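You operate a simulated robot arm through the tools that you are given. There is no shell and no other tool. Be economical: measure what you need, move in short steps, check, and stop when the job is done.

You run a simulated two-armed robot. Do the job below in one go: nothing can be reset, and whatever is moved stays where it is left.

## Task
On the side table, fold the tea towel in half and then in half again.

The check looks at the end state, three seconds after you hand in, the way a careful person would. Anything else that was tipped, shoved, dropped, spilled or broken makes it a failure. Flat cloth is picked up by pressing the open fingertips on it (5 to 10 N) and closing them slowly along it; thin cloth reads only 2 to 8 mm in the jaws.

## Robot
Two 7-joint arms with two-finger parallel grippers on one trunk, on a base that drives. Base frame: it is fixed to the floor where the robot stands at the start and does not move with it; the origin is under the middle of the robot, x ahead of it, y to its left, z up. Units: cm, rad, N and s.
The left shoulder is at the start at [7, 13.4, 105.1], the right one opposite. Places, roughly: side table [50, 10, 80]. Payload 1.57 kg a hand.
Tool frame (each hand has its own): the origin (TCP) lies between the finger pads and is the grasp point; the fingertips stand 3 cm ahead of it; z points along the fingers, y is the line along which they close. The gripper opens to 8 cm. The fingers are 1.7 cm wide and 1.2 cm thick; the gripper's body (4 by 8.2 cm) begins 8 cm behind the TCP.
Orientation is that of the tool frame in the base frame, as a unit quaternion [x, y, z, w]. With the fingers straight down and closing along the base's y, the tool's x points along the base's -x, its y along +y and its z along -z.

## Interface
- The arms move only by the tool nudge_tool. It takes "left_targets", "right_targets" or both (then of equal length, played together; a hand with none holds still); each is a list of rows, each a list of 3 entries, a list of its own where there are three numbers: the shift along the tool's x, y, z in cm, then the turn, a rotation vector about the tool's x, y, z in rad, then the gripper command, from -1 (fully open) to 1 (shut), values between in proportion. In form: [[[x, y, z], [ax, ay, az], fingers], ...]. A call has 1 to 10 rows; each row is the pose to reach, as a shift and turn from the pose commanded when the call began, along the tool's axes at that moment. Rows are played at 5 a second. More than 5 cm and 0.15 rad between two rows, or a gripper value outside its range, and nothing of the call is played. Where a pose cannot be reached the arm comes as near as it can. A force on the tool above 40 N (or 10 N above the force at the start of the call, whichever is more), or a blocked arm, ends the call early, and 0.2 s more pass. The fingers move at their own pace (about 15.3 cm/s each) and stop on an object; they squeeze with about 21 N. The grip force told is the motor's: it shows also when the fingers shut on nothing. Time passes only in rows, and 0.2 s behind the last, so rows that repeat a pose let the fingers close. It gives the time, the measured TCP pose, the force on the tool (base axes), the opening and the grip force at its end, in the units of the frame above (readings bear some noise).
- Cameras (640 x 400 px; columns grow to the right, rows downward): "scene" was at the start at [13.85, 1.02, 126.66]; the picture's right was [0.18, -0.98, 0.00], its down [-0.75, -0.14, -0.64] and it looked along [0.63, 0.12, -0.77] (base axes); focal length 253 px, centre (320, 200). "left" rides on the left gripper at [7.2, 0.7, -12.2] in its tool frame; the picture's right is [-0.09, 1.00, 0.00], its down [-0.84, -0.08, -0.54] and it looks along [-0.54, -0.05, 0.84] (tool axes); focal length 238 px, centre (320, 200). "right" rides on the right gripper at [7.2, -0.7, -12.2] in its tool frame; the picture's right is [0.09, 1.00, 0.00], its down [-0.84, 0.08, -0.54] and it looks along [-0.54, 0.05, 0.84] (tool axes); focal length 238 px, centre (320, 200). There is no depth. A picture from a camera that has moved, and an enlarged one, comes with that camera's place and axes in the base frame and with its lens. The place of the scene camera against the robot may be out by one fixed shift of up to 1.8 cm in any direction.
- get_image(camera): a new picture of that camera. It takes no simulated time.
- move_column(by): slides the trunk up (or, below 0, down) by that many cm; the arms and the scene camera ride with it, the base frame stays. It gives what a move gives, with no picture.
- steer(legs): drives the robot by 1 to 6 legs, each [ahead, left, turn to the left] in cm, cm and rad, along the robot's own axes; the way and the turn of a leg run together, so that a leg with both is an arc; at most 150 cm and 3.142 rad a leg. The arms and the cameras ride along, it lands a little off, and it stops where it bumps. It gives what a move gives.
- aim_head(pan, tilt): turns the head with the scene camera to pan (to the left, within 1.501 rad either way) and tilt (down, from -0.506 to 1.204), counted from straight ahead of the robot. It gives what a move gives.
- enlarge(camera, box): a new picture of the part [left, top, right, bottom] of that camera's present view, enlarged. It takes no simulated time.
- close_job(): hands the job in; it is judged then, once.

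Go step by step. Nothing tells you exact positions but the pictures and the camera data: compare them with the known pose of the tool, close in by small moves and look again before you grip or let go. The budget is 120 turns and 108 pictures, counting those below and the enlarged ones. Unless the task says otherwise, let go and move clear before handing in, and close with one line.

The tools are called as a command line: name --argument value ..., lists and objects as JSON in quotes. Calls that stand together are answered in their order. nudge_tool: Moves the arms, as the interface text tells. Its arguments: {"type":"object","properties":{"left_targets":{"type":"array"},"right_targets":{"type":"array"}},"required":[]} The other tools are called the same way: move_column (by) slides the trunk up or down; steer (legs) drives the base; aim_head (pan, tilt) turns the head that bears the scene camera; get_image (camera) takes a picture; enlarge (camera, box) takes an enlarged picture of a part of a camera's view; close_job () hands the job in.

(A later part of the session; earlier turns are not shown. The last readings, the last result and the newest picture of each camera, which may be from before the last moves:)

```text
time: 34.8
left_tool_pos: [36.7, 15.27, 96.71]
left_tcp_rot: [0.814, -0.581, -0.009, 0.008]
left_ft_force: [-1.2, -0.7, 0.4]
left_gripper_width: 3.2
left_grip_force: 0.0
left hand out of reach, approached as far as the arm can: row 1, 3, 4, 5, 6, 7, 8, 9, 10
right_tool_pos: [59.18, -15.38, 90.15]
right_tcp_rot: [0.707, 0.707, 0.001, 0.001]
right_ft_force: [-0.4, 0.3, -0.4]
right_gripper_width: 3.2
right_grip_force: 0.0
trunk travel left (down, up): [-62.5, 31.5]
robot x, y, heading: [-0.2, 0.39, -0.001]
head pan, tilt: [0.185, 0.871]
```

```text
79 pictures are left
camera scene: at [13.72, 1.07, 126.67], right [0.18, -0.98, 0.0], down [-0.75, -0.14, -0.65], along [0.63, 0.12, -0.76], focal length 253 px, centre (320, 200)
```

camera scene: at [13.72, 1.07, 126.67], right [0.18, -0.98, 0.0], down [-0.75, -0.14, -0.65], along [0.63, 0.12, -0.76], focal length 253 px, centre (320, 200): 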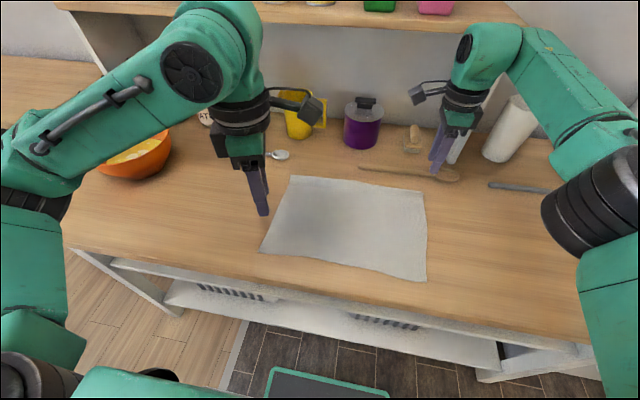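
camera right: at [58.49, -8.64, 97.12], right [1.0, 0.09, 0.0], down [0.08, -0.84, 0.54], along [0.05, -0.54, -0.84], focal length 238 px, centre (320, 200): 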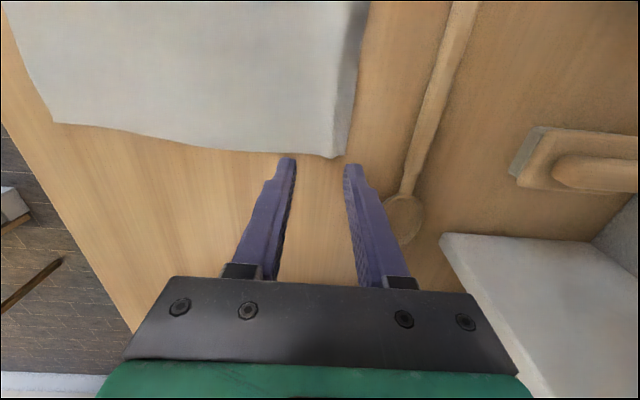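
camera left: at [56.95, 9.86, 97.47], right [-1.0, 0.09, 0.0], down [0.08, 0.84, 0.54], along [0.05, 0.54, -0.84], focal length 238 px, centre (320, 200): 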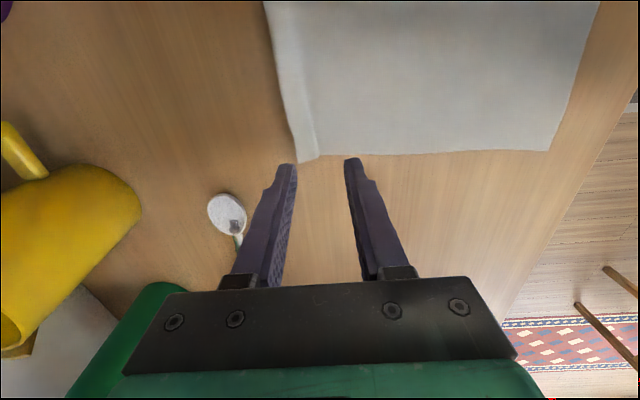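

The left elbow swung back out to its original posture. I'll rotate back to the camera-outward yaw, which should sit mid-range for the wrist.

nudge_tool --left_targets '[[[0, 0, 0], [0, 0, -0.14], 0.2], [[0, 0, 0], [0, 0, -0.28], 0.2], [[0, 0, 0], [0, 0, -0.42], 0.2], [[0, 0, 0], [0, 0, -0.56], 0.2], [[0, 0, 0], [0, 0, -0.7], 0.2], [[0, 0, 0], [0, 0, -0.84], 0.2], [[0, 0, 0], [0, 0, -0.98], 0.2], [[0, 0, 0], [0, 0, -1.12], 0.2], [[0, 0, 0], [0, 0, -1.26], 0.2], [[0, 0, 0], [0, 0, -1.4], 0.2]]'

nudge_tool --left_targets '[[[0, 0, 0], [0, 0, -0.14], 0.2], [[0, 0, 0], [0, 0, -0.28], 0.2], [[0, 0, 0], [0, 0, -0.42], 0.2], [[0, 0, 0], [0, 0, -0.56], 0.2], [[0, 0, 0], [0, 0, -0.7], 0.2], [[0, 0, 0], [0, 0, -0.84], 0.2], [[0, 0, 0], [0, 0, -0.98], 0.2], [[0, 0, 0], [0, 0, -1.12], 0.2], [[0, 0, 0], [0, 0, -1.26], 0.2], [[0, 0, 0], [0, 0, -1.4], 0.2]]'

get_image --camera "scene"

```text
time: 37.0
left_tool_pos: [37.03, 15.19, 96.28]
left_tcp_rot: [0.998, 0.061, -0.017, 0.003]
left_ft_force: [0.5, -0.2, 0.8]
left_gripper_width: 3.19
left_grip_force: 0.0
right_tool_pos: [59.1, -15.6, 90.09]
right_tcp_rot: [0.707, 0.707, 0.001, 0.0]
right_ft_force: [0.2, -0.5, -0.9]
right_gripper_width: 3.2
right_grip_force: 0.1
trunk travel left (down, up): [-62.5, 31.5]
robot x, y, heading: [-0.01, 0.11, 0.001]
head pan, tilt: [0.185, 0.871]
```

```text
time: 39.2
left_tool_pos: [37.07, 15.13, 96.28]
left_tcp_rot: [0.724, 0.689, -0.016, -0.009]
left_ft_force: [0.0, -0.5, 0.0]
left_gripper_width: 3.19
left_grip_force: 0.1
right_tool_pos: [59.25, -15.46, 90.06]
right_tcp_rot: [0.707, 0.707, 0.001, 0.0]
right_ft_force: [0.1, -0.1, 0.2]
right_gripper_width: 3.2
right_grip_force: 0.1
trunk travel left (down, up): [-62.5, 31.5]
robot x, y, heading: [0.17, -0.23, 0.001]
head pan, tilt: [0.185, 0.871]
```

```text
78 pictures are left
camera scene: at [13.85, 1.02, 126.66], right [0.18, -0.98, 0.0], down [-0.75, -0.14, -0.64], along [0.63, 0.12, -0.77], focal length 253 px, centre (320, 200)
```

scene: 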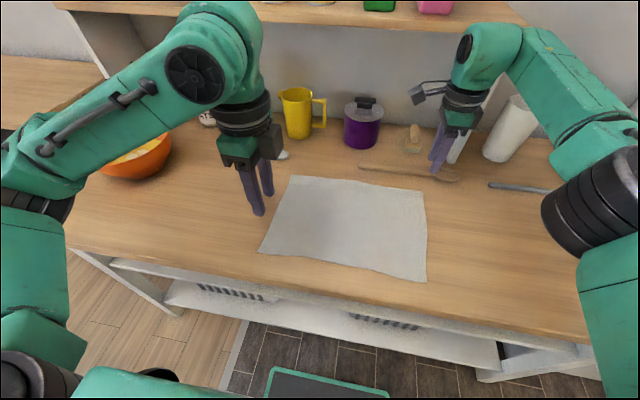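

The left elbow is out and the hand is nearly square. I'll true up its orientation and rehearse the tilted landing pose above the table with the left.

nudge_tool --left_targets '[[[0, 0, 2], [-0.035, 0.01, -0.049], 0.2], [[0, 0, 4], [-0.035, 0.01, -0.049], 0.2], [[0, 0, 6], [-0.035, 0.01, -0.049], 0.2], [[0, 0, 8], [-0.035, 0.01, -0.049], 0.2], [[0, 0, 8], [-0.035, 0.01, -0.049], 0.2]]'

nudge_tool --left_targets '[[[0, -0.4, 0], [-0.14, 0, 0], 0.2], [[0, -0.8, 0.1], [-0.28, 0, 0], 0.2], [[0, -1.2, 0.3], [-0.42, 0, 0], 0.2], [[0, -1.6, 0.5], [-0.56, 0, 0], 0.2], [[0, -2, 0.8], [-0.7, 0, 0], 0.2], [[0, -2.2, 1], [-0.84, 0, 0], 0.2], [[0, -2.2, 1], [-0.95, 0, 0], 0.2], [[0, -2.2, 1], [-0.95, 0, 0], 0.2]]'

get_image --camera "left"

get_image --camera "scene"

```text
time: 40.4
left_tool_pos: [36.83, 15.16, 88.2]
left_tcp_rot: [0.707, 0.707, 0.002, -0.001]
left_ft_force: [-1.1, -0.6, 1.1]
left_gripper_width: 3.19
left_grip_force: 0.1
right_tool_pos: [59.1, -15.59, 90.04]
right_tcp_rot: [0.707, 0.707, 0.0, 0.0]
right_ft_force: [-0.1, -0.1, 0.0]
right_gripper_width: 3.2
right_grip_force: 0.0
trunk travel left (down, up): [-62.5, 31.5]
robot x, y, heading: [0.5, 0.03, -0.0]
head pan, tilt: [0.185, 0.871]
```

```text
time: 41.9
left_tool_pos: [37.04, 22.55, 83.78]
left_tcp_rot: [0.619, 0.67, 0.397, 0.097]
left_ft_force: [0.0, -0.2, -0.2]
left_gripper_width: 3.18
left_grip_force: 0.0
left hand out of reach, approached as far as the arm can: row 2, 3, 4, 5, 6, 7
right_tool_pos: [59.32, -15.39, 90.09]
right_tcp_rot: [0.708, 0.707, -0.002, 0.001]
right_ft_force: [0.0, 0.5, -0.5]
right_gripper_width: 3.21
right_grip_force: 0.1
trunk travel left (down, up): [-62.5, 31.5]
robot x, y, heading: [0.02, -0.1, -0.004]
head pan, tilt: [0.185, 0.871]
stopped in row 7 (left hand): the arm was blocked; the commanded pose is now the measured one
```

```text
77 pictures are left
camera left: at [28.46, 23.97, 95.02], right [0.77, -0.17, 0.62], down [-0.22, -0.98, 0.01], along [0.6, -0.14, -0.79], focal length 238 px, centre (320, 200)
```

left: 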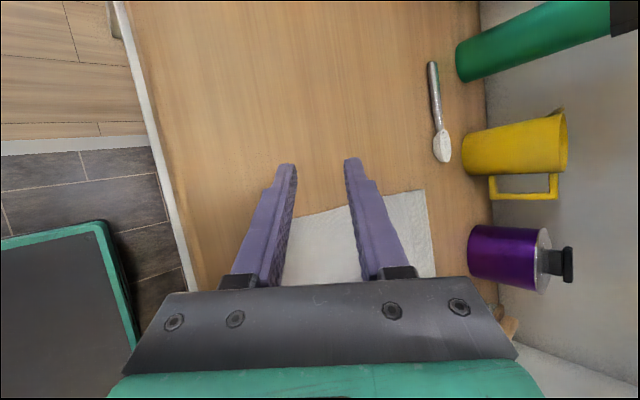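

```text
76 pictures are left
camera scene: at [13.93, 1.36, 126.65], right [0.18, -0.98, 0.0], down [-0.75, -0.14, -0.64], along [0.63, 0.12, -0.77], focal length 253 px, centre (320, 200)
```

scene: 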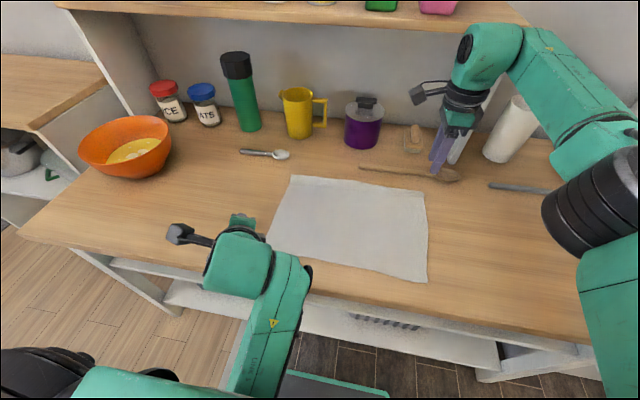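

Tilting that far so close to the body isn't reachable; the arm folded low but nothing was touched. I'll recover the left hand upward and forward to a straight-down pose. I'll fold with vertical tools instead and smooth the edge afterward.

nudge_tool --left_targets '[[[-0.2, 1.2, -0.5], [0.09, -0.055, 0.01], 0.2], [[-0.4, 2.4, -1], [0.18, -0.11, 0.02], 0.2], [[-0.6, 3.6, -1.5], [0.27, -0.165, 0.03], 0.2], [[-0.8, 4.8, -2], [0.36, -0.22, 0.04], 0.2], [[-1, 6, -2.5], [0.45, -0.275, 0.047], 0.2], [[-1.1, 7.2, -3], [0.54, -0.33, 0.056], 0.2], [[-1.2, 8.3, -3.3], [0.63, -0.385, 0.065], 0.2], [[-1.36, 9.4, -3.7], [0.72, -0.438, 0.074], 0.2], [[-1.36, 9.4, -3.7], [0.72, -0.438, 0.074], 0.2]]'

get_image --camera "scene"

```text
time: 42.8
left_tool_pos: [38.72, 25.0, 86.56]
left_tcp_rot: [0.664, 0.68, 0.31, -0.014]
left_ft_force: [0.9, -0.1, 0.1]
left_gripper_width: 3.22
left_grip_force: 0.1
left hand out of reach, approached as far as the arm can: row 4
right_tool_pos: [59.33, -15.72, 89.95]
right_tcp_rot: [0.708, 0.706, 0.0, 0.0]
right_ft_force: [0.2, -0.5, 0.4]
right_gripper_width: 3.22
right_grip_force: 0.0
trunk travel left (down, up): [-62.5, 31.5]
robot x, y, heading: [-0.18, -0.53, -0.001]
head pan, tilt: [0.185, 0.871]
stopped in row 4 (left hand): the arm was blocked; the commanded pose is now the measured one
```

```text
75 pictures are left
camera scene: at [13.9, 1.02, 126.65], right [0.18, -0.98, 0.0], down [-0.75, -0.14, -0.64], along [0.63, 0.12, -0.77], focal length 253 px, centre (320, 200)
```

scene: 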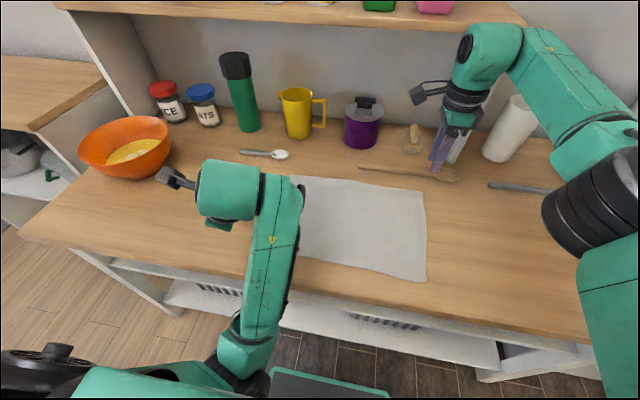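

The left forearm now rises from low near the table's front edge. I'll raise the whole trunk so I can reconfigure the arm clear of the table.

move_column --by 20

get_image --camera "scene"

```text
time: 45.0
left_tool_pos: [38.7, 24.88, 106.52]
left_tcp_rot: [0.666, 0.679, 0.308, -0.014]
left_ft_force: [1.0, -1.0, 0.2]
left_gripper_width: 3.22
left_grip_force: 0.0
right_tool_pos: [59.23, -15.77, 109.97]
right_tcp_rot: [0.708, 0.707, 0.0, 0.001]
right_ft_force: [0.0, 0.2, -0.7]
right_gripper_width: 3.18
right_grip_force: 0.1
trunk travel left (down, up): [-82.5, 11.5]
robot x, y, heading: [0.08, -0.13, -0.0]
head pan, tilt: [0.185, 0.871]
```

```text
74 pictures are left
camera scene: at [13.85, 0.97, 146.65], right [0.18, -0.98, 0.0], down [-0.75, -0.14, -0.64], along [0.63, 0.12, -0.77], focal length 253 px, centre (320, 200)
```

scene: 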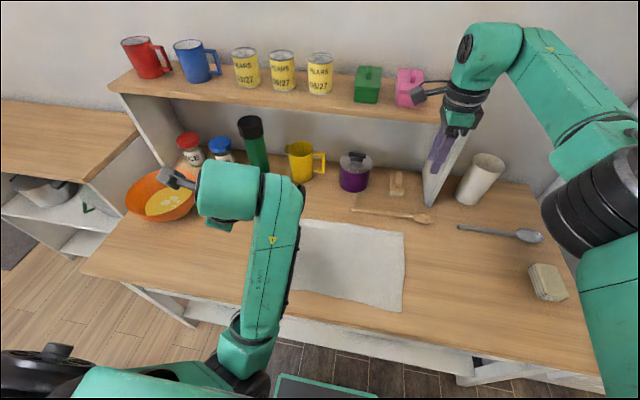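

nudge_tool --left_targets '[[[-0.2, 0.7, -0.4], [0.053, -0.058, 0], 0.2], [[-0.4, 1.4, -0.8], [0.106, -0.116, 0.005], 0.2], [[-0.6, 2.1, -1.2], [0.159, -0.174, 0.01], 0.2], [[-0.8, 2.8, -1.6], [0.212, -0.232, 0.01], 0.2], [[-1, 3.5, -2], [0.265, -0.29, 0.01], 0.2], [[-1.2, 4.2, -2.4], [0.318, -0.348, 0.015], 0.2], [[-1.4, 4.9, -2.8], [0.371, -0.406, 0.02], 0.2], [[-1.42, 5.5, -3], [0.423, -0.464, 0.02], 0.2], [[-1.42, 5.5, -3], [0.423, -0.464, 0.02], 0.2]]'

get_image --camera "scene"

```text
time: 45.5
left_tool_pos: [39.0, 29.57, 107.91]
left_tcp_rot: [0.659, 0.677, 0.315, -0.09]
left_ft_force: [0.1, 0.0, -0.2]
left_gripper_width: 3.22
left_grip_force: 0.0
left hand out of reach, approached as far as the arm can: row 2
right_tool_pos: [59.37, -15.71, 110.01]
right_tcp_rot: [0.708, 0.706, -0.001, 0.0]
right_ft_force: [0.4, 0.1, 0.0]
right_gripper_width: 3.19
right_grip_force: 0.1
trunk travel left (down, up): [-82.5, 11.5]
robot x, y, heading: [-0.17, -0.07, 0.008]
head pan, tilt: [0.185, 0.871]
stopped in row 2 (left hand): the arm was blocked; the commanded pose is now the measured one
```

```text
73 pictures are left
camera scene: at [13.99, 1.07, 146.64], right [0.18, -0.98, 0.0], down [-0.75, -0.14, -0.64], along [0.63, 0.12, -0.77], focal length 253 px, centre (320, 200)
```

scene: 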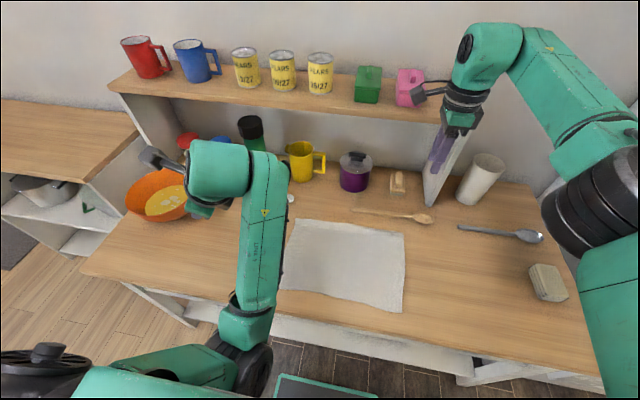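

nudge_tool --left_targets '[[[-0.12, 0.95, 0.29], [0, 0, 0], 0.2], [[-0.23, 1.9, 0.58], [0, 0, 0], 0.2], [[-0.35, 2.85, 0.87], [0, 0, 0], 0.2], [[-0.46, 3.8, 1.16], [0, 0, 0], 0.2], [[-0.58, 4.7, 1.45], [0, 0, 0], 0.2], [[-0.7, 5.7, 1.7], [0, 0, 0], 0.2], [[-0.8, 6.6, 2], [0, 0, 0], 0.2], [[-0.92, 7.6, 2.3], [0, 0, 0], 0.2], [[-1.03, 8.5, 2.6], [0, 0, 0], 0.2], [[-1.15, 9.5, 2.9], [0, 0, 0], 0.2]]'

get_image --camera "scene"

```text
time: 47.7
left_tool_pos: [48.93, 29.4, 108.2]
left_tcp_rot: [0.659, 0.677, 0.315, -0.09]
left_ft_force: [0.3, 0.6, -0.2]
left_gripper_width: 3.21
left_grip_force: 0.0
right_tool_pos: [59.24, -15.61, 109.99]
right_tcp_rot: [0.707, 0.707, 0.0, 0.0]
right_ft_force: [0.3, 0.3, 0.4]
right_gripper_width: 3.21
right_grip_force: 0.0
trunk travel left (down, up): [-82.5, 11.5]
robot x, y, heading: [-0.28, 0.05, 0.004]
head pan, tilt: [0.185, 0.871]
```

```text
72 pictures are left
camera scene: at [13.89, 0.98, 146.65], right [0.18, -0.98, 0.0], down [-0.75, -0.14, -0.64], along [0.63, 0.12, -0.77], focal length 253 px, centre (320, 200)
```

scene: 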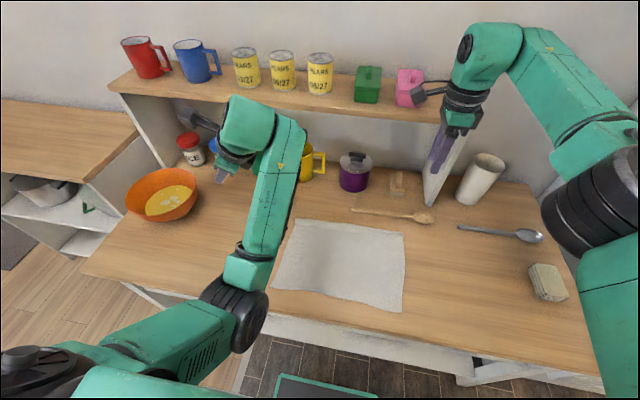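

nudge_tool --left_targets '[[[0, 0, 0], [0.054, -0.097, 0], 0.2], [[0, 0, 0], [0.108, -0.195, 0.01], 0.2], [[0, 0, 0], [0.161, -0.292, 0.013], 0.2], [[0, 0, 0], [0.215, -0.39, 0.017], 0.2], [[0, 0, 0], [0.27, -0.487, 0.02], 0.2], [[0, 0, 0], [0.323, -0.584, 0.026], 0.2], [[0, 0, 0], [0.323, -0.584, 0.026], 0.2]]'

get_image --camera "scene"

```text
time: 49.3
left_tool_pos: [49.33, 29.77, 107.99]
left_tcp_rot: [0.708, 0.707, 0.001, 0.001]
left_ft_force: [0.0, -0.2, -0.6]
left_gripper_width: 3.21
left_grip_force: 0.1
left hand out of reach, approached as far as the arm can: row 5, 6, 7
right_tool_pos: [59.09, -15.83, 110.09]
right_tcp_rot: [0.708, 0.707, 0.0, 0.0]
right_ft_force: [1.1, 0.0, -0.3]
right_gripper_width: 3.21
right_grip_force: 0.1
trunk travel left (down, up): [-82.5, 11.5]
robot x, y, heading: [-0.03, -0.23, 0.002]
head pan, tilt: [0.185, 0.871]
```

```text
71 pictures are left
camera scene: at [13.82, 0.94, 146.66], right [0.18, -0.98, 0.0], down [-0.75, -0.14, -0.64], along [0.63, 0.12, -0.76], focal length 253 px, centre (320, 200)
```

scene: 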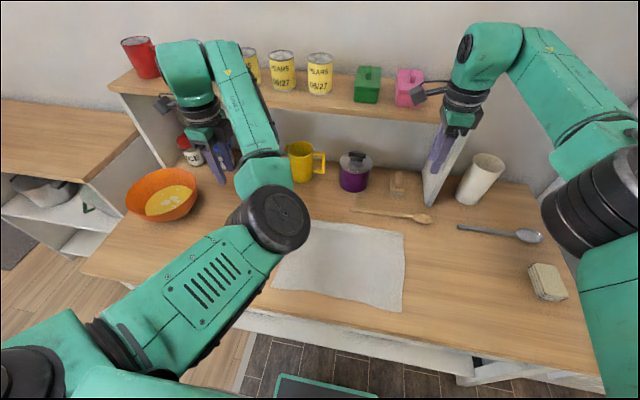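

The elbow is inward again. The large positive yaw freed it before, so I'll repeat that up here, clear of everything.

nudge_tool --left_targets '[[[0, 0, 0], [0, 0, 0.14], 0.2], [[0, 0, 0], [0, 0, 0.28], 0.2], [[0, 0, 0], [0, 0, 0.42], 0.2], [[0, 0, 0], [0, 0, 0.56], 0.2], [[0, 0, 0], [0, 0, 0.7], 0.2], [[0, 0, 0], [0, 0, 0.84], 0.2], [[0, 0, 0], [0, 0, 0.98], 0.2], [[0, 0, 0], [0, 0, 1.12], 0.2], [[0, 0, 0], [0, 0, 1.26], 0.2], [[0, 0, 0], [0, 0, 1.4], 0.2]]'

get_image --camera "scene"

```text
time: 51.5
left_tool_pos: [57.16, 30.63, 105.33]
left_tcp_rot: [0.997, 0.083, 0.0, 0.0]
left_ft_force: [0.3, 0.9, 0.3]
left_gripper_width: 3.19
left_grip_force: 0.1
left hand out of reach, approached as far as the arm can: row 6, 7, 8, 9, 10
right_tool_pos: [59.18, -15.68, 110.05]
right_tcp_rot: [0.708, 0.707, -0.001, 0.001]
right_ft_force: [-0.1, 0.2, 0.3]
right_gripper_width: 3.23
right_grip_force: 0.0
trunk travel left (down, up): [-82.5, 11.5]
robot x, y, heading: [0.18, -0.21, -0.001]
head pan, tilt: [0.185, 0.871]
```

```text
70 pictures are left
camera scene: at [13.84, 1.13, 146.66], right [0.18, -0.98, 0.0], down [-0.75, -0.14, -0.64], along [0.63, 0.12, -0.77], focal length 253 px, centre (320, 200)
```

scene: 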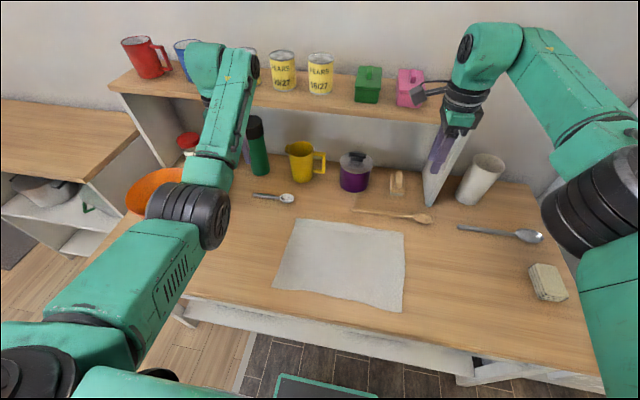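

nudge_tool --left_targets '[[[-1.5, 0, 0], [0, 0, 0.14], 0.2], [[-3, 0, 0], [0, 0, 0.28], 0.2], [[-4.5, 0, 0], [0, 0, 0.42], 0.2], [[-6, 0, 0], [0, 0, 0.56], 0.2], [[-7.5, 0, 0], [0, 0, 0.7], 0.2], [[-9, 0, 0], [0, 0, 0.84], 0.2], [[-10.5, 0, 0], [0, 0, 0.98], 0.2], [[-12, 0, 0], [0, 0, 1.12], 0.2], [[-12, 0, 0], [0, 0, 1.26], 0.2], [[-12, 0, 0], [0, 0, 1.4], 0.2]]'

get_image --camera "scene"

```text
time: 53.7
left_tool_pos: [38.36, 14.88, 106.46]
left_tcp_rot: [0.835, -0.55, -0.001, -0.012]
left_ft_force: [1.4, 0.5, -1.3]
left_gripper_width: 3.18
left_grip_force: 0.0
left hand out of reach, approached as far as the arm can: row 1, 5, 6, 7, 8, 9, 10
right_tool_pos: [59.2, -15.91, 109.95]
right_tcp_rot: [0.708, 0.706, 0.001, -0.001]
right_ft_force: [0.1, -0.7, 0.4]
right_gripper_width: 3.18
right_grip_force: 0.1
trunk travel left (down, up): [-82.5, 11.5]
robot x, y, heading: [0.07, 0.2, -0.001]
head pan, tilt: [0.185, 0.871]
```

```text
69 pictures are left
camera scene: at [13.88, 0.54, 146.66], right [0.18, -0.98, 0.0], down [-0.75, -0.14, -0.64], along [0.63, 0.12, -0.76], focal length 253 px, centre (320, 200)
```

scene: 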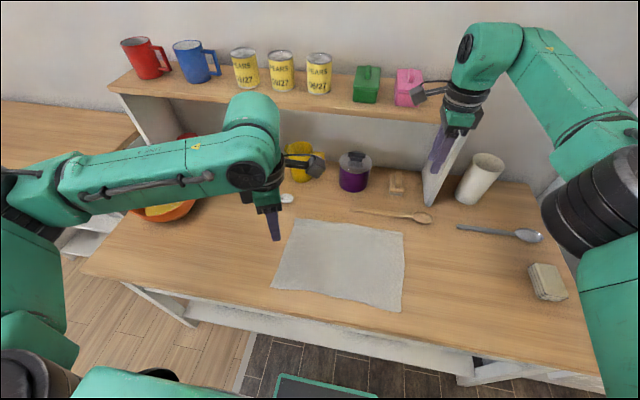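

The elbow is out again. I'll rotate to camera-outward.

nudge_tool --left_targets '[[[0, 0, 0], [0, 0, -0.14], 0.2], [[0, 0, 0], [0, 0, -0.28], 0.2], [[0, 0, 0], [0, 0, -0.42], 0.2], [[0, 0, 0], [0, 0, -0.56], 0.2], [[0, 0, 0], [0, 0, -0.7], 0.2], [[0, 0, 0], [0, 0, -0.84], 0.2], [[0, 0, 0], [0, 0, -0.98], 0.2], [[0, 0, 0], [0, 0, -1.12], 0.2], [[0, 0, 0], [0, 0, -1.26], 0.2], [[0, 0, 0], [0, 0, -1.4], 0.2]]'

nudge_tool --left_targets '[[[0, 0, 0], [0, 0, -0.14], 0.2], [[0, 0, 0], [0, 0, -0.28], 0.2], [[0, 0, 0], [0, 0, -0.42], 0.2], [[0, 0, 0], [0, 0, -0.56], 0.2], [[0, 0, 0], [0, 0, -0.7], 0.2], [[0, 0, 0], [0, 0, -0.84], 0.2], [[0, 0, 0], [0, 0, -0.98], 0.2], [[0, 0, 0], [0, 0, -1.12], 0.2], [[0, 0, 0], [0, 0, -1.24], 0.2], [[0, 0, 0], [0, 0, -1.335], 0.2]]'

```text
time: 55.9
left_tool_pos: [38.4, 15.25, 106.2]
left_tcp_rot: [0.993, 0.12, 0.008, -0.008]
left_ft_force: [1.1, 0.2, 0.3]
left_gripper_width: 3.21
left_grip_force: 0.2
right_tool_pos: [59.08, -15.7, 110.04]
right_tcp_rot: [0.707, 0.707, 0.001, 0.0]
right_ft_force: [-1.3, -0.5, 0.4]
right_gripper_width: 3.19
right_grip_force: 0.1
trunk travel left (down, up): [-82.5, 11.5]
robot x, y, heading: [-0.33, 0.04, -0.001]
head pan, tilt: [0.185, 0.871]
```

```text
time: 58.1
left_tool_pos: [38.34, 15.13, 106.35]
left_tcp_rot: [0.706, 0.708, 0.011, -0.002]
left_ft_force: [0.0, -0.7, 0.0]
left_gripper_width: 3.21
left_grip_force: 0.1
right_tool_pos: [59.21, -15.77, 109.96]
right_tcp_rot: [0.708, 0.707, 0.0, 0.0]
right_ft_force: [-0.4, 1.0, 0.2]
right_gripper_width: 3.18
right_grip_force: 0.2
trunk travel left (down, up): [-82.5, 11.5]
robot x, y, heading: [0.06, 0.23, 0.004]
head pan, tilt: [0.185, 0.871]
```

Lowering the trunk back. The left hand sits at x≈38; I'll then rehearse the arc in reverse, from x=37 out to the far corner.

move_column --by -20

nudge_tool --left_targets '[[[0, 0, 1], [0.013, -0.018, 0.003], 0.3], [[0, 0, 3], [0.013, -0.018, 0.003], 0.3], [[0, 0, 4], [0.013, -0.018, 0.003], 0.3], [[0, 0, 2.5], [0.013, -0.018, 0.003], 0.3], [[0, 2, 1], [0.013, -0.018, 0.003], 0.3], [[0, 4.5, 0], [0.013, -0.018, 0.003], 0.3], [[0, 7, -1], [0.013, -0.018, 0.003], 0.3], [[0, 10, -2], [0.013, -0.018, 0.003], 0.3], [[0, 13, -2], [0.013, -0.018, 0.003], 0.3], [[0, 16, -1], [0.013, -0.018, 0.003], 0.3]]'

get_image --camera "scene"

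```text
time: 60.3
left_tool_pos: [38.44, 15.18, 86.27]
left_tcp_rot: [0.706, 0.708, 0.009, -0.003]
left_ft_force: [0.4, 0.1, -0.4]
left_gripper_width: 3.21
left_grip_force: 0.1
right_tool_pos: [59.16, -15.73, 89.97]
right_tcp_rot: [0.708, 0.707, 0.001, 0.0]
right_ft_force: [1.1, 0.6, -0.8]
right_gripper_width: 3.17
right_grip_force: 0.1
trunk travel left (down, up): [-62.5, 31.5]
robot x, y, heading: [0.07, -0.03, -0.002]
head pan, tilt: [0.185, 0.871]
```

```text
time: 62.5
left_tool_pos: [54.49, 15.28, 87.48]
left_tcp_rot: [0.707, 0.707, 0.0, -0.001]
left_ft_force: [-0.1, 0.0, 0.0]
left_gripper_width: 2.83
left_grip_force: 0.1
right_tool_pos: [59.27, -15.72, 89.97]
right_tcp_rot: [0.708, 0.707, 0.0, -0.001]
right_ft_force: [0.8, 0.8, -0.3]
right_gripper_width: 3.19
right_grip_force: 0.2
trunk travel left (down, up): [-62.5, 31.5]
robot x, y, heading: [-0.09, 0.04, 0.0]
head pan, tilt: [0.185, 0.871]
```

```text
68 pictures are left
camera scene: at [13.95, 0.93, 126.65], right [0.18, -0.98, 0.0], down [-0.75, -0.14, -0.64], along [0.63, 0.12, -0.77], focal length 253 px, centre (320, 200)
```

scene: 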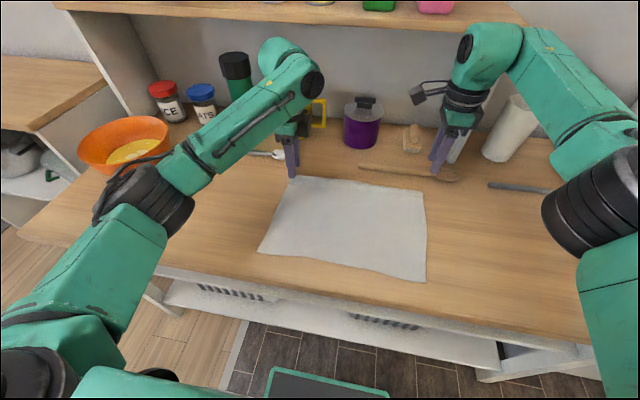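

The left now reaches the whole arc with no warnings. Same rehearsal with the right hand back to x≈37 and returning; I'll also move the left to above its corner.

nudge_tool --left_targets '[[[0.5, 1, 0], [0, 0, 0], 0.3], [[1, 2, 0], [0, 0, 0], 0.3], [[1.5, 3, 0], [0, 0, 0], 0.3], [[1.7, 3.3, 1], [0, 0, 0], 0.3], [[1.7, 3.3, 2], [0, 0, 0], 0.3], [[1.7, 3.3, 2.5], [0, 0, 0], 0.3], [[1.7, 3.3, 2.5], [0, 0, 0], 0.3], [[1.7, 3.3, 2.5], [0, 0, 0], 0.3]]' --right_targets '[[[0, -4, 0], [0, 0, 0], 0.3], [[0, -8, 0], [0, 0, 0], 0.3], [[0, -12, 0], [0, 0, 0], 0.3], [[0, -16, 0], [0, 0, 0], 0.3], [[0, -20, 1], [0, 0, 0], 0.3], [[0, -22, 4], [0, 0, 0], 0.3], [[0, -22, 7], [0, 0, 0], 0.3], [[0, -22, 8], [0, 0, 0], 0.3]]'

nudge_tool --right_targets '[[[0, 0, -2], [0, 0, 0], 0.3], [[0, 0, -5], [0, 0, 0], 0.3], [[0, 2, -8], [0, 0, 0], 0.3], [[0, 6, -8], [0, 0, 0], 0.3], [[0, 10, -8], [0, 0, 0], 0.3], [[0, 14, -8], [0, 0, 0], 0.3], [[0, 18, -7], [0, 0, 0], 0.3], [[0, 21, -6], [0, 0, 0], 0.3], [[0, 22, -3], [0, 0, 0], 0.3], [[0, 22, -3], [0, 0, 0], 0.3]]'

get_image --camera "left"

get_image --camera "right"

get_image --camera "scene"

```text
time: 64.3
left_tool_pos: [57.67, 16.76, 84.82]
left_tcp_rot: [0.707, 0.707, -0.001, -0.001]
left_ft_force: [-0.1, -1.0, 0.2]
left_gripper_width: 2.79
left_grip_force: 0.0
right_tool_pos: [37.05, -15.63, 82.0]
right_tcp_rot: [0.707, 0.707, -0.001, -0.001]
right_ft_force: [-0.7, 0.3, -0.7]
right_gripper_width: 2.79
right_grip_force: 0.0
trunk travel left (down, up): [-62.5, 31.5]
robot x, y, heading: [0.27, -0.27, -0.0]
head pan, tilt: [0.185, 0.871]
```

```text
time: 66.5
left_tool_pos: [57.49, 16.93, 84.8]
left_tcp_rot: [0.708, 0.707, -0.001, 0.0]
left_ft_force: [0.4, -0.3, 0.2]
left_gripper_width: 2.79
left_grip_force: 0.1
right_tool_pos: [59.08, -15.85, 85.0]
right_tcp_rot: [0.708, 0.706, 0.002, 0.0]
right_ft_force: [0.4, -0.1, -0.1]
right_gripper_width: 2.81
right_grip_force: 0.0
trunk travel left (down, up): [-62.5, 31.5]
robot x, y, heading: [0.14, 0.09, -0.003]
head pan, tilt: [0.185, 0.871]
```

```text
67 pictures are left
camera left: at [58.29, 24.1, 97.11], right [1.0, -0.09, 0.0], down [-0.08, -0.84, 0.54], along [-0.05, -0.54, -0.84], focal length 238 px, centre (320, 200)
```

left: 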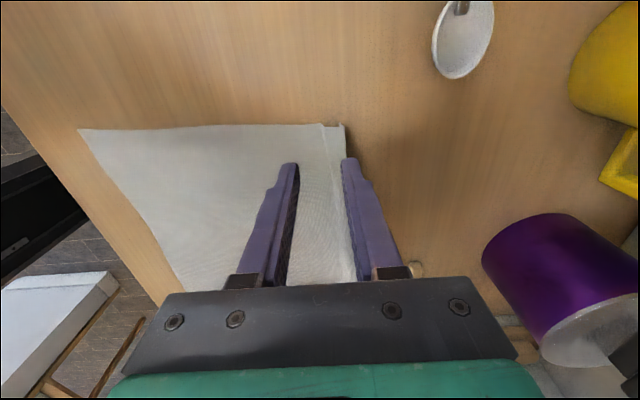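

```text
66 pictures are left
camera right: at [58.3, -8.76, 97.19], right [1.0, 0.09, 0.0], down [0.08, -0.84, 0.54], along [0.05, -0.54, -0.84], focal length 238 px, centre (320, 200)
```

right: 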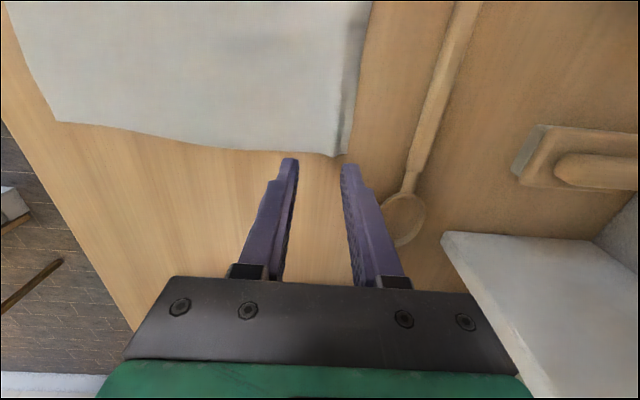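

```text
65 pictures are left
camera scene: at [13.8, 0.99, 126.66], right [0.18, -0.98, 0.0], down [-0.75, -0.14, -0.64], along [0.63, 0.12, -0.76], focal length 253 px, centre (320, 200)
```

scene: 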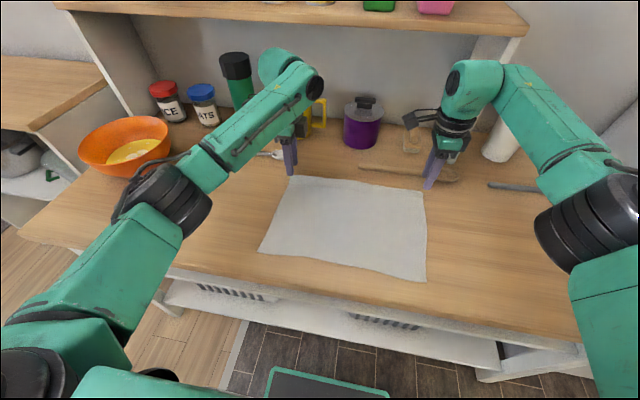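

Towel now reads FL(59.9,18.2), FR(60.8,-17.4), NR(35.9,-16.4), NL(36.5,19.9), and both grippers sit right over the far corners. Lowering to contact.

nudge_tool --left_targets '[[[0, 0, 2], [0, 0, 0], 0.3], [[0, 0, 4], [0, 0, 0], 0.3], [[0, 0, 5.4], [0, 0, 0], 0.3], [[0, 0, 5.4], [0, 0, 0], 0.3]]' --right_targets '[[[0, -0.3, 2], [0, 0, 0], 0.3], [[0, -0.3, 4], [0, 0, 0], 0.3], [[0, -0.3, 5.5], [0, 0, 0], 0.3], [[0, -0.3, 5.5], [0, 0, 0], 0.3]]'

nudge_tool --left_targets '[[[0, 0, 0.2], [0, 0, 0], 0.3], [[0, 0, 0.3], [0, 0, 0], 0.3], [[0, 0, 0.3], [0, 0, 0], 0.3]]' --right_targets '[[[0, 0, 0.2], [0, 0, 0], 0.3], [[0, 0, 0.3], [0, 0, 0], 0.3], [[0, 0, 0.3], [0, 0, 0], 0.3]]'

```text
time: 67.5
left_tool_pos: [57.57, 16.87, 79.39]
left_tcp_rot: [0.707, 0.707, -0.001, 0.0]
left_ft_force: [0.2, 0.5, -0.4]
left_gripper_width: 2.8
left_grip_force: 0.0
right_tool_pos: [58.79, -15.65, 79.42]
right_tcp_rot: [0.708, 0.706, -0.001, 0.001]
right_ft_force: [-0.1, -0.3, -0.7]
right_gripper_width: 2.79
right_grip_force: 0.1
trunk travel left (down, up): [-62.5, 31.5]
robot x, y, heading: [-0.02, 0.11, 0.002]
head pan, tilt: [0.185, 0.871]
```

```text
time: 68.3
left_tool_pos: [57.63, 16.76, 79.28]
left_tcp_rot: [0.708, 0.706, 0.001, 0.0]
left_ft_force: [0.2, 1.5, 8.3]
left_gripper_width: 2.86
left_grip_force: 0.2
right_tool_pos: [58.8, -15.8, 79.31]
right_tcp_rot: [0.708, 0.706, 0.0, 0.001]
right_ft_force: [-0.7, 0.1, -0.1]
right_gripper_width: 2.79
right_grip_force: 0.1
trunk travel left (down, up): [-62.5, 31.5]
robot x, y, heading: [-0.31, -0.08, 0.003]
head pan, tilt: [0.185, 0.871]
```

nudge_tool --right_targets '[[[0, 0, 0.1], [0, 0, 0], 0.3], [[0, 0, 0.2], [0, 0, 0], 0.3], [[0, 0, 0.2], [0, 0, 0], 0.3]]'

enlarge --camera "left" --box '[200, 100, 440, 250]'

enlarge --camera "right" --box '[200, 100, 440, 250]'

```text
time: 69.1
left_tool_pos: [57.47, 16.76, 79.3]
left_tcp_rot: [0.708, 0.706, 0.001, 0.0]
left_ft_force: [-2.6, 0.4, 9.6]
left_gripper_width: 2.37
left_grip_force: 0.0
right_tool_pos: [58.8, -15.74, 79.11]
right_tcp_rot: [0.708, 0.706, 0.0, 0.001]
right_ft_force: [1.1, -0.1, 5.0]
right_gripper_width: 2.81
right_grip_force: 0.1
trunk travel left (down, up): [-62.5, 31.5]
robot x, y, heading: [0.03, -0.09, 0.003]
head pan, tilt: [0.185, 0.871]
```

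```text
2.67 times, centred on (320, 175) of left
camera zoom: at [58.21, 24.07, 91.52], right [1.0, -0.09, 0.0], down [-0.08, -0.84, 0.54], along [-0.05, -0.54, -0.84], focal length 636 px, centre (320, 267)
```

zoom: 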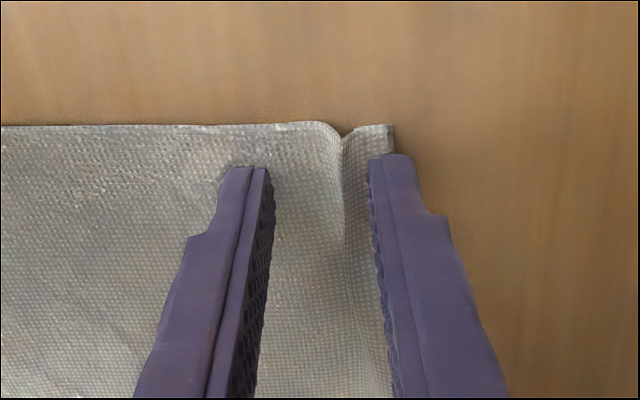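

```text
2.67 times, centred on (320, 175) of right
camera zoom: at [58.15, -8.7, 91.39], right [1.0, 0.09, 0.0], down [0.07, -0.84, 0.54], along [0.05, -0.54, -0.84], focal length 636 px, centre (320, 267)
```

zoom: 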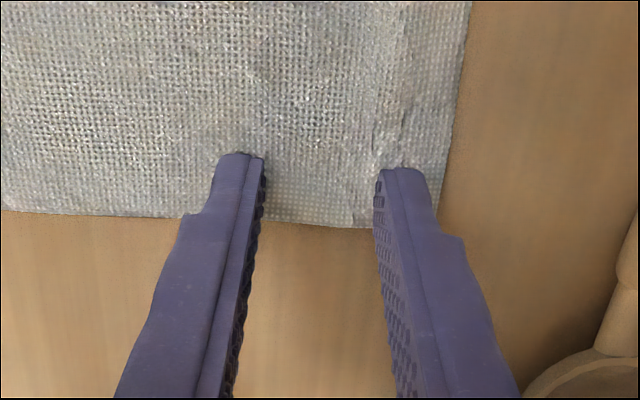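

nudge_tool --left_targets '[[[0, 0, 0], [0, 0, 0], 0.38], [[0, 0, 0], [0, 0, 0], 0.46], [[0, 0, 0], [0, 0, 0], 0.54], [[0, 0, 0], [0, 0, 0], 0.62], [[0, 0, 0], [0, 0, 0], 0.7], [[0, 0, 0], [0, 0, 0], 0.78], [[0, 0, 0], [0, 0, 0], 0.86], [[0, 0, 0], [0, 0, 0], 0.94], [[0, 0, 0], [0, 0, 0], 1], [[0, 0, 0], [0, 0, 0], 1]]' --right_targets '[[[0, 0, 0], [0, 0, 0], 0.38], [[0, 0, 0], [0, 0, 0], 0.46], [[0, 0, 0], [0, 0, 0], 0.54], [[0, 0, 0], [0, 0, 0], 0.62], [[0, 0, 0], [0, 0, 0], 0.7], [[0, 0, 0], [0, 0, 0], 0.78], [[0, 0, 0], [0, 0, 0], 0.86], [[0, 0, 0], [0, 0, 0], 0.94], [[0, 0, 0], [0, 0, 0], 1], [[0, 0, 0], [0, 0, 0], 1]]'

enlarge --camera "left" --box '[200, 100, 440, 250]'

enlarge --camera "right" --box '[200, 100, 440, 250]'

```text
time: 71.3
left_tool_pos: [57.55, 16.87, 79.17]
left_tcp_rot: [0.708, 0.706, 0.0, 0.0]
left_ft_force: [1.9, -0.3, 5.6]
left_gripper_width: 0.2
left_grip_force: 21.1
right_tool_pos: [58.83, -15.78, 79.2]
right_tcp_rot: [0.708, 0.706, 0.0, 0.001]
right_ft_force: [-0.8, 0.0, 6.1]
right_gripper_width: 0.19
right_grip_force: 20.9
trunk travel left (down, up): [-62.5, 31.5]
robot x, y, heading: [-0.17, 0.36, 0.002]
head pan, tilt: [0.185, 0.871]
```

```text
2.67 times, centred on (320, 175) of left
camera zoom: at [58.19, 24.09, 91.54], right [1.0, -0.09, 0.0], down [-0.08, -0.84, 0.54], along [-0.05, -0.54, -0.84], focal length 636 px, centre (320, 267)
```

zoom: 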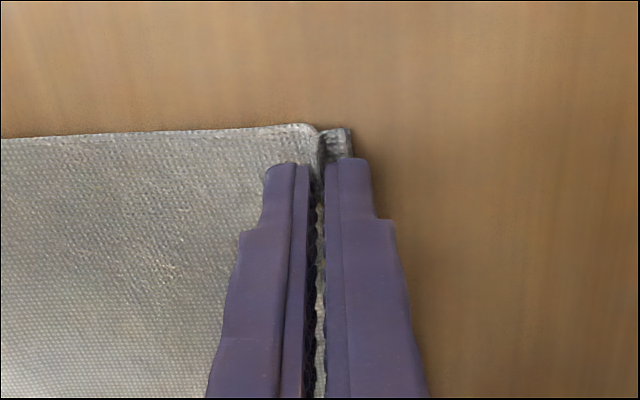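

```text
2.67 times, centred on (320, 175) of right
camera zoom: at [58.11, -8.69, 91.38], right [1.0, 0.09, 0.0], down [0.07, -0.84, 0.54], along [0.05, -0.54, -0.84], focal length 636 px, centre (320, 267)
```

zoom: 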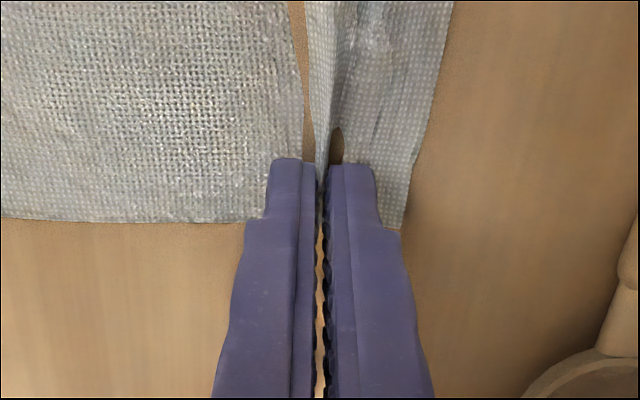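

Both corners are gripped at 2 mm. Running the first two-thirds of the arc with both hands together.

nudge_tool --left_targets '[[[0, -0.2, -1.8], [0, 0, 0], 1], [[0, -0.8, -3.5], [0, 0, 0], 1], [[0.1, -1.8, -5], [0, 0, 0], 1], [[0.2, -3.2, -6.3], [0, 0, 0], 1], [[0.3, -4.8, -7.4], [0, 0, 0], 1], [[0.4, -6.7, -8.1], [0, 0, 0], 1], [[0.5, -8.6, -8.5], [0, 0, 0], 1], [[0.6, -10.7, -8.5], [0, 0, 0], 1], [[0.7, -12.6, -8.1], [0, 0, 0], 1], [[0.8, -14.5, -7.4], [0, 0, 0], 1]]' --right_targets '[[[0, -0.2, -1.8], [0, 0, 0], 1], [[0, -0.9, -3.5], [0, 0, 0], 1], [[0.1, -2, -5], [0, 0, 0], 1], [[0.2, -3.5, -6.3], [0, 0, 0], 1], [[0.3, -5.3, -7.4], [0, 0, 0], 1], [[0.4, -7.3, -8.1], [0, 0, 0], 1], [[0.5, -9.5, -8.5], [0, 0, 0], 1], [[0.6, -11.7, -8.5], [0, 0, 0], 1], [[0.7, -13.9, -8.1], [0, 0, 0], 1], [[0.8, -15.9, -7.4], [0, 0, 0], 1]]'

get_image --camera "scene"

get_image --camera "right"

get_image --camera "left"

```text
time: 73.5
left_tool_pos: [43.08, 17.63, 86.49]
left_tcp_rot: [0.708, 0.707, 0.001, 0.001]
left_ft_force: [1.1, 0.9, -0.3]
left_gripper_width: 0.21
left_grip_force: 20.8
right_tool_pos: [42.86, -14.83, 86.5]
right_tcp_rot: [0.708, 0.706, 0.001, 0.001]
right_ft_force: [-0.3, 0.5, -0.2]
right_gripper_width: 0.21
right_grip_force: 21.1
trunk travel left (down, up): [-62.5, 31.5]
robot x, y, heading: [0.18, -0.08, 0.005]
head pan, tilt: [0.185, 0.871]
```

```text
60 pictures are left
camera scene: at [13.73, 0.99, 126.67], right [0.18, -0.98, 0.0], down [-0.75, -0.14, -0.64], along [0.63, 0.12, -0.76], focal length 253 px, centre (320, 200)
```

scene: 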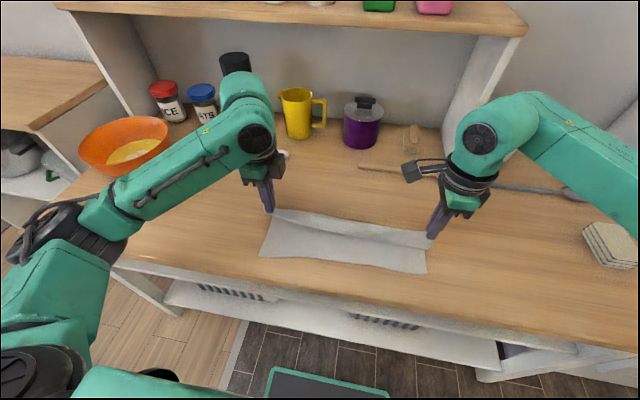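

```text
59 pictures are left
camera right: at [42.21, -7.86, 98.63], right [1.0, 0.09, 0.0], down [0.07, -0.84, 0.54], along [0.05, -0.54, -0.84], focal length 238 px, centre (320, 200)
```

right: 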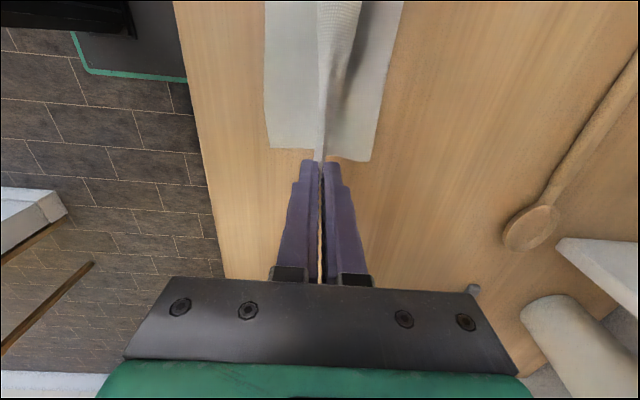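

```text
58 pictures are left
camera left: at [43.77, 24.87, 98.85], right [1.0, -0.09, 0.0], down [-0.08, -0.84, 0.54], along [-0.05, -0.54, -0.84], focal length 238 px, centre (320, 200)
```

left: 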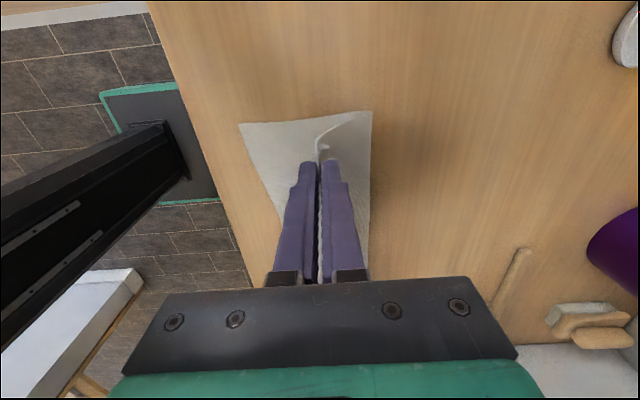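

The fold looks clean. The near edge runs from (35.6,19.4) to (38.0,-16.7), so I'll land the left grip near x=37.9 and the right near x=40.

nudge_tool --left_targets '[[[0.1, -1.5, 1], [0, 0, 0], 1], [[0.2, -3, 2.3], [0, 0, 0], 1], [[0.3, -4.3, 3.8], [0, 0, 0], 1], [[0.4, -5, 5.3], [0, 0, 0], 1], [[0.4, -5.3, 6.5], [0, 0, 0], 1], [[0.4, -5.3, 6.9], [0, 0, 0], 1], [[0.4, -5.3, 6.9], [0, 0, 0], 1]]' --right_targets '[[[-0.1, -0.9, 1], [0, 0, 0], 1], [[-0.2, -1.7, 2.3], [0, 0, 0], 1], [[-0.3, -2.4, 3.8], [0, 0, 0], 1], [[-0.3, -2.9, 5.3], [0, 0, 0], 1], [[-0.3, -3, 6.5], [0, 0, 0], 1], [[-0.3, -3, 6.9], [0, 0, 0], 1], [[-0.3, -3, 6.9], [0, 0, 0], 1]]'

get_image --camera "scene"

get_image --camera "right"

get_image --camera "left"

```text
time: 75.1
left_tool_pos: [37.82, 17.99, 79.78]
left_tcp_rot: [0.708, 0.706, -0.001, -0.001]
left_ft_force: [0.3, -4.4, 1.6]
left_gripper_width: 0.21
left_grip_force: 20.9
right_tool_pos: [40.03, -15.18, 79.55]
right_tcp_rot: [0.708, 0.707, 0.0, 0.0]
right_ft_force: [-1.0, 3.3, 0.7]
right_gripper_width: 0.22
right_grip_force: 21.2
trunk travel left (down, up): [-62.5, 31.5]
robot x, y, heading: [-0.34, -0.26, -0.0]
head pan, tilt: [0.185, 0.871]
```

```text
57 pictures are left
camera scene: at [13.81, 0.98, 126.66], right [0.18, -0.98, 0.0], down [-0.75, -0.14, -0.64], along [0.63, 0.12, -0.76], focal length 253 px, centre (320, 200)
```

scene: 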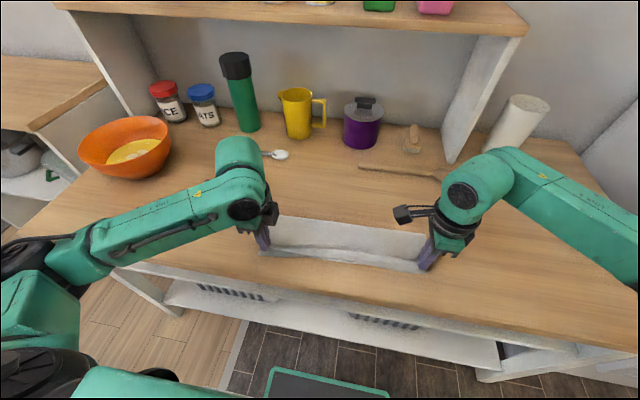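

```text
56 pictures are left
camera right: at [39.32, -8.15, 91.77], right [1.0, 0.09, 0.0], down [0.08, -0.84, 0.54], along [0.05, -0.54, -0.84], focal length 238 px, centre (320, 200)
```

right: 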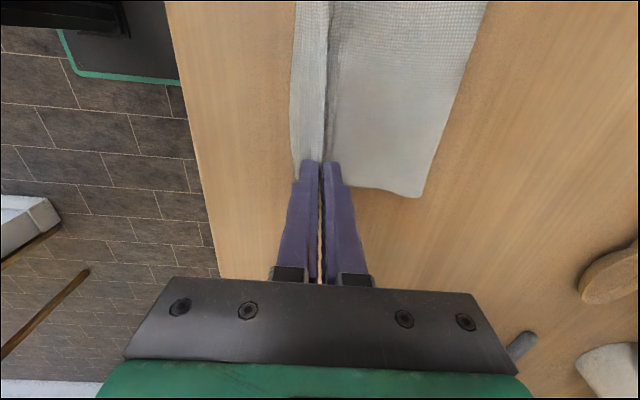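

```text
55 pictures are left
camera left: at [38.49, 25.33, 92.02], right [1.0, -0.09, 0.0], down [-0.08, -0.84, 0.54], along [-0.05, -0.54, -0.84], focal length 238 px, centre (320, 200)
```

left: 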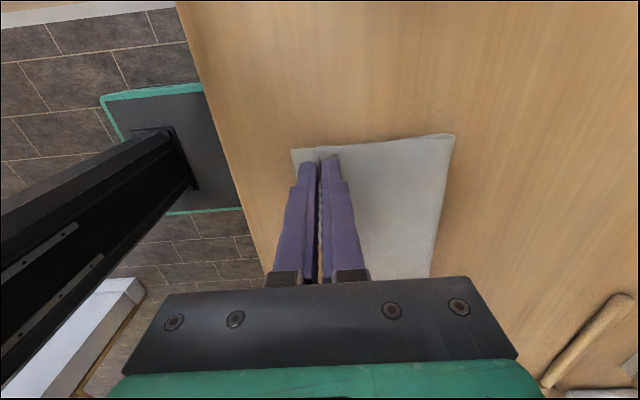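

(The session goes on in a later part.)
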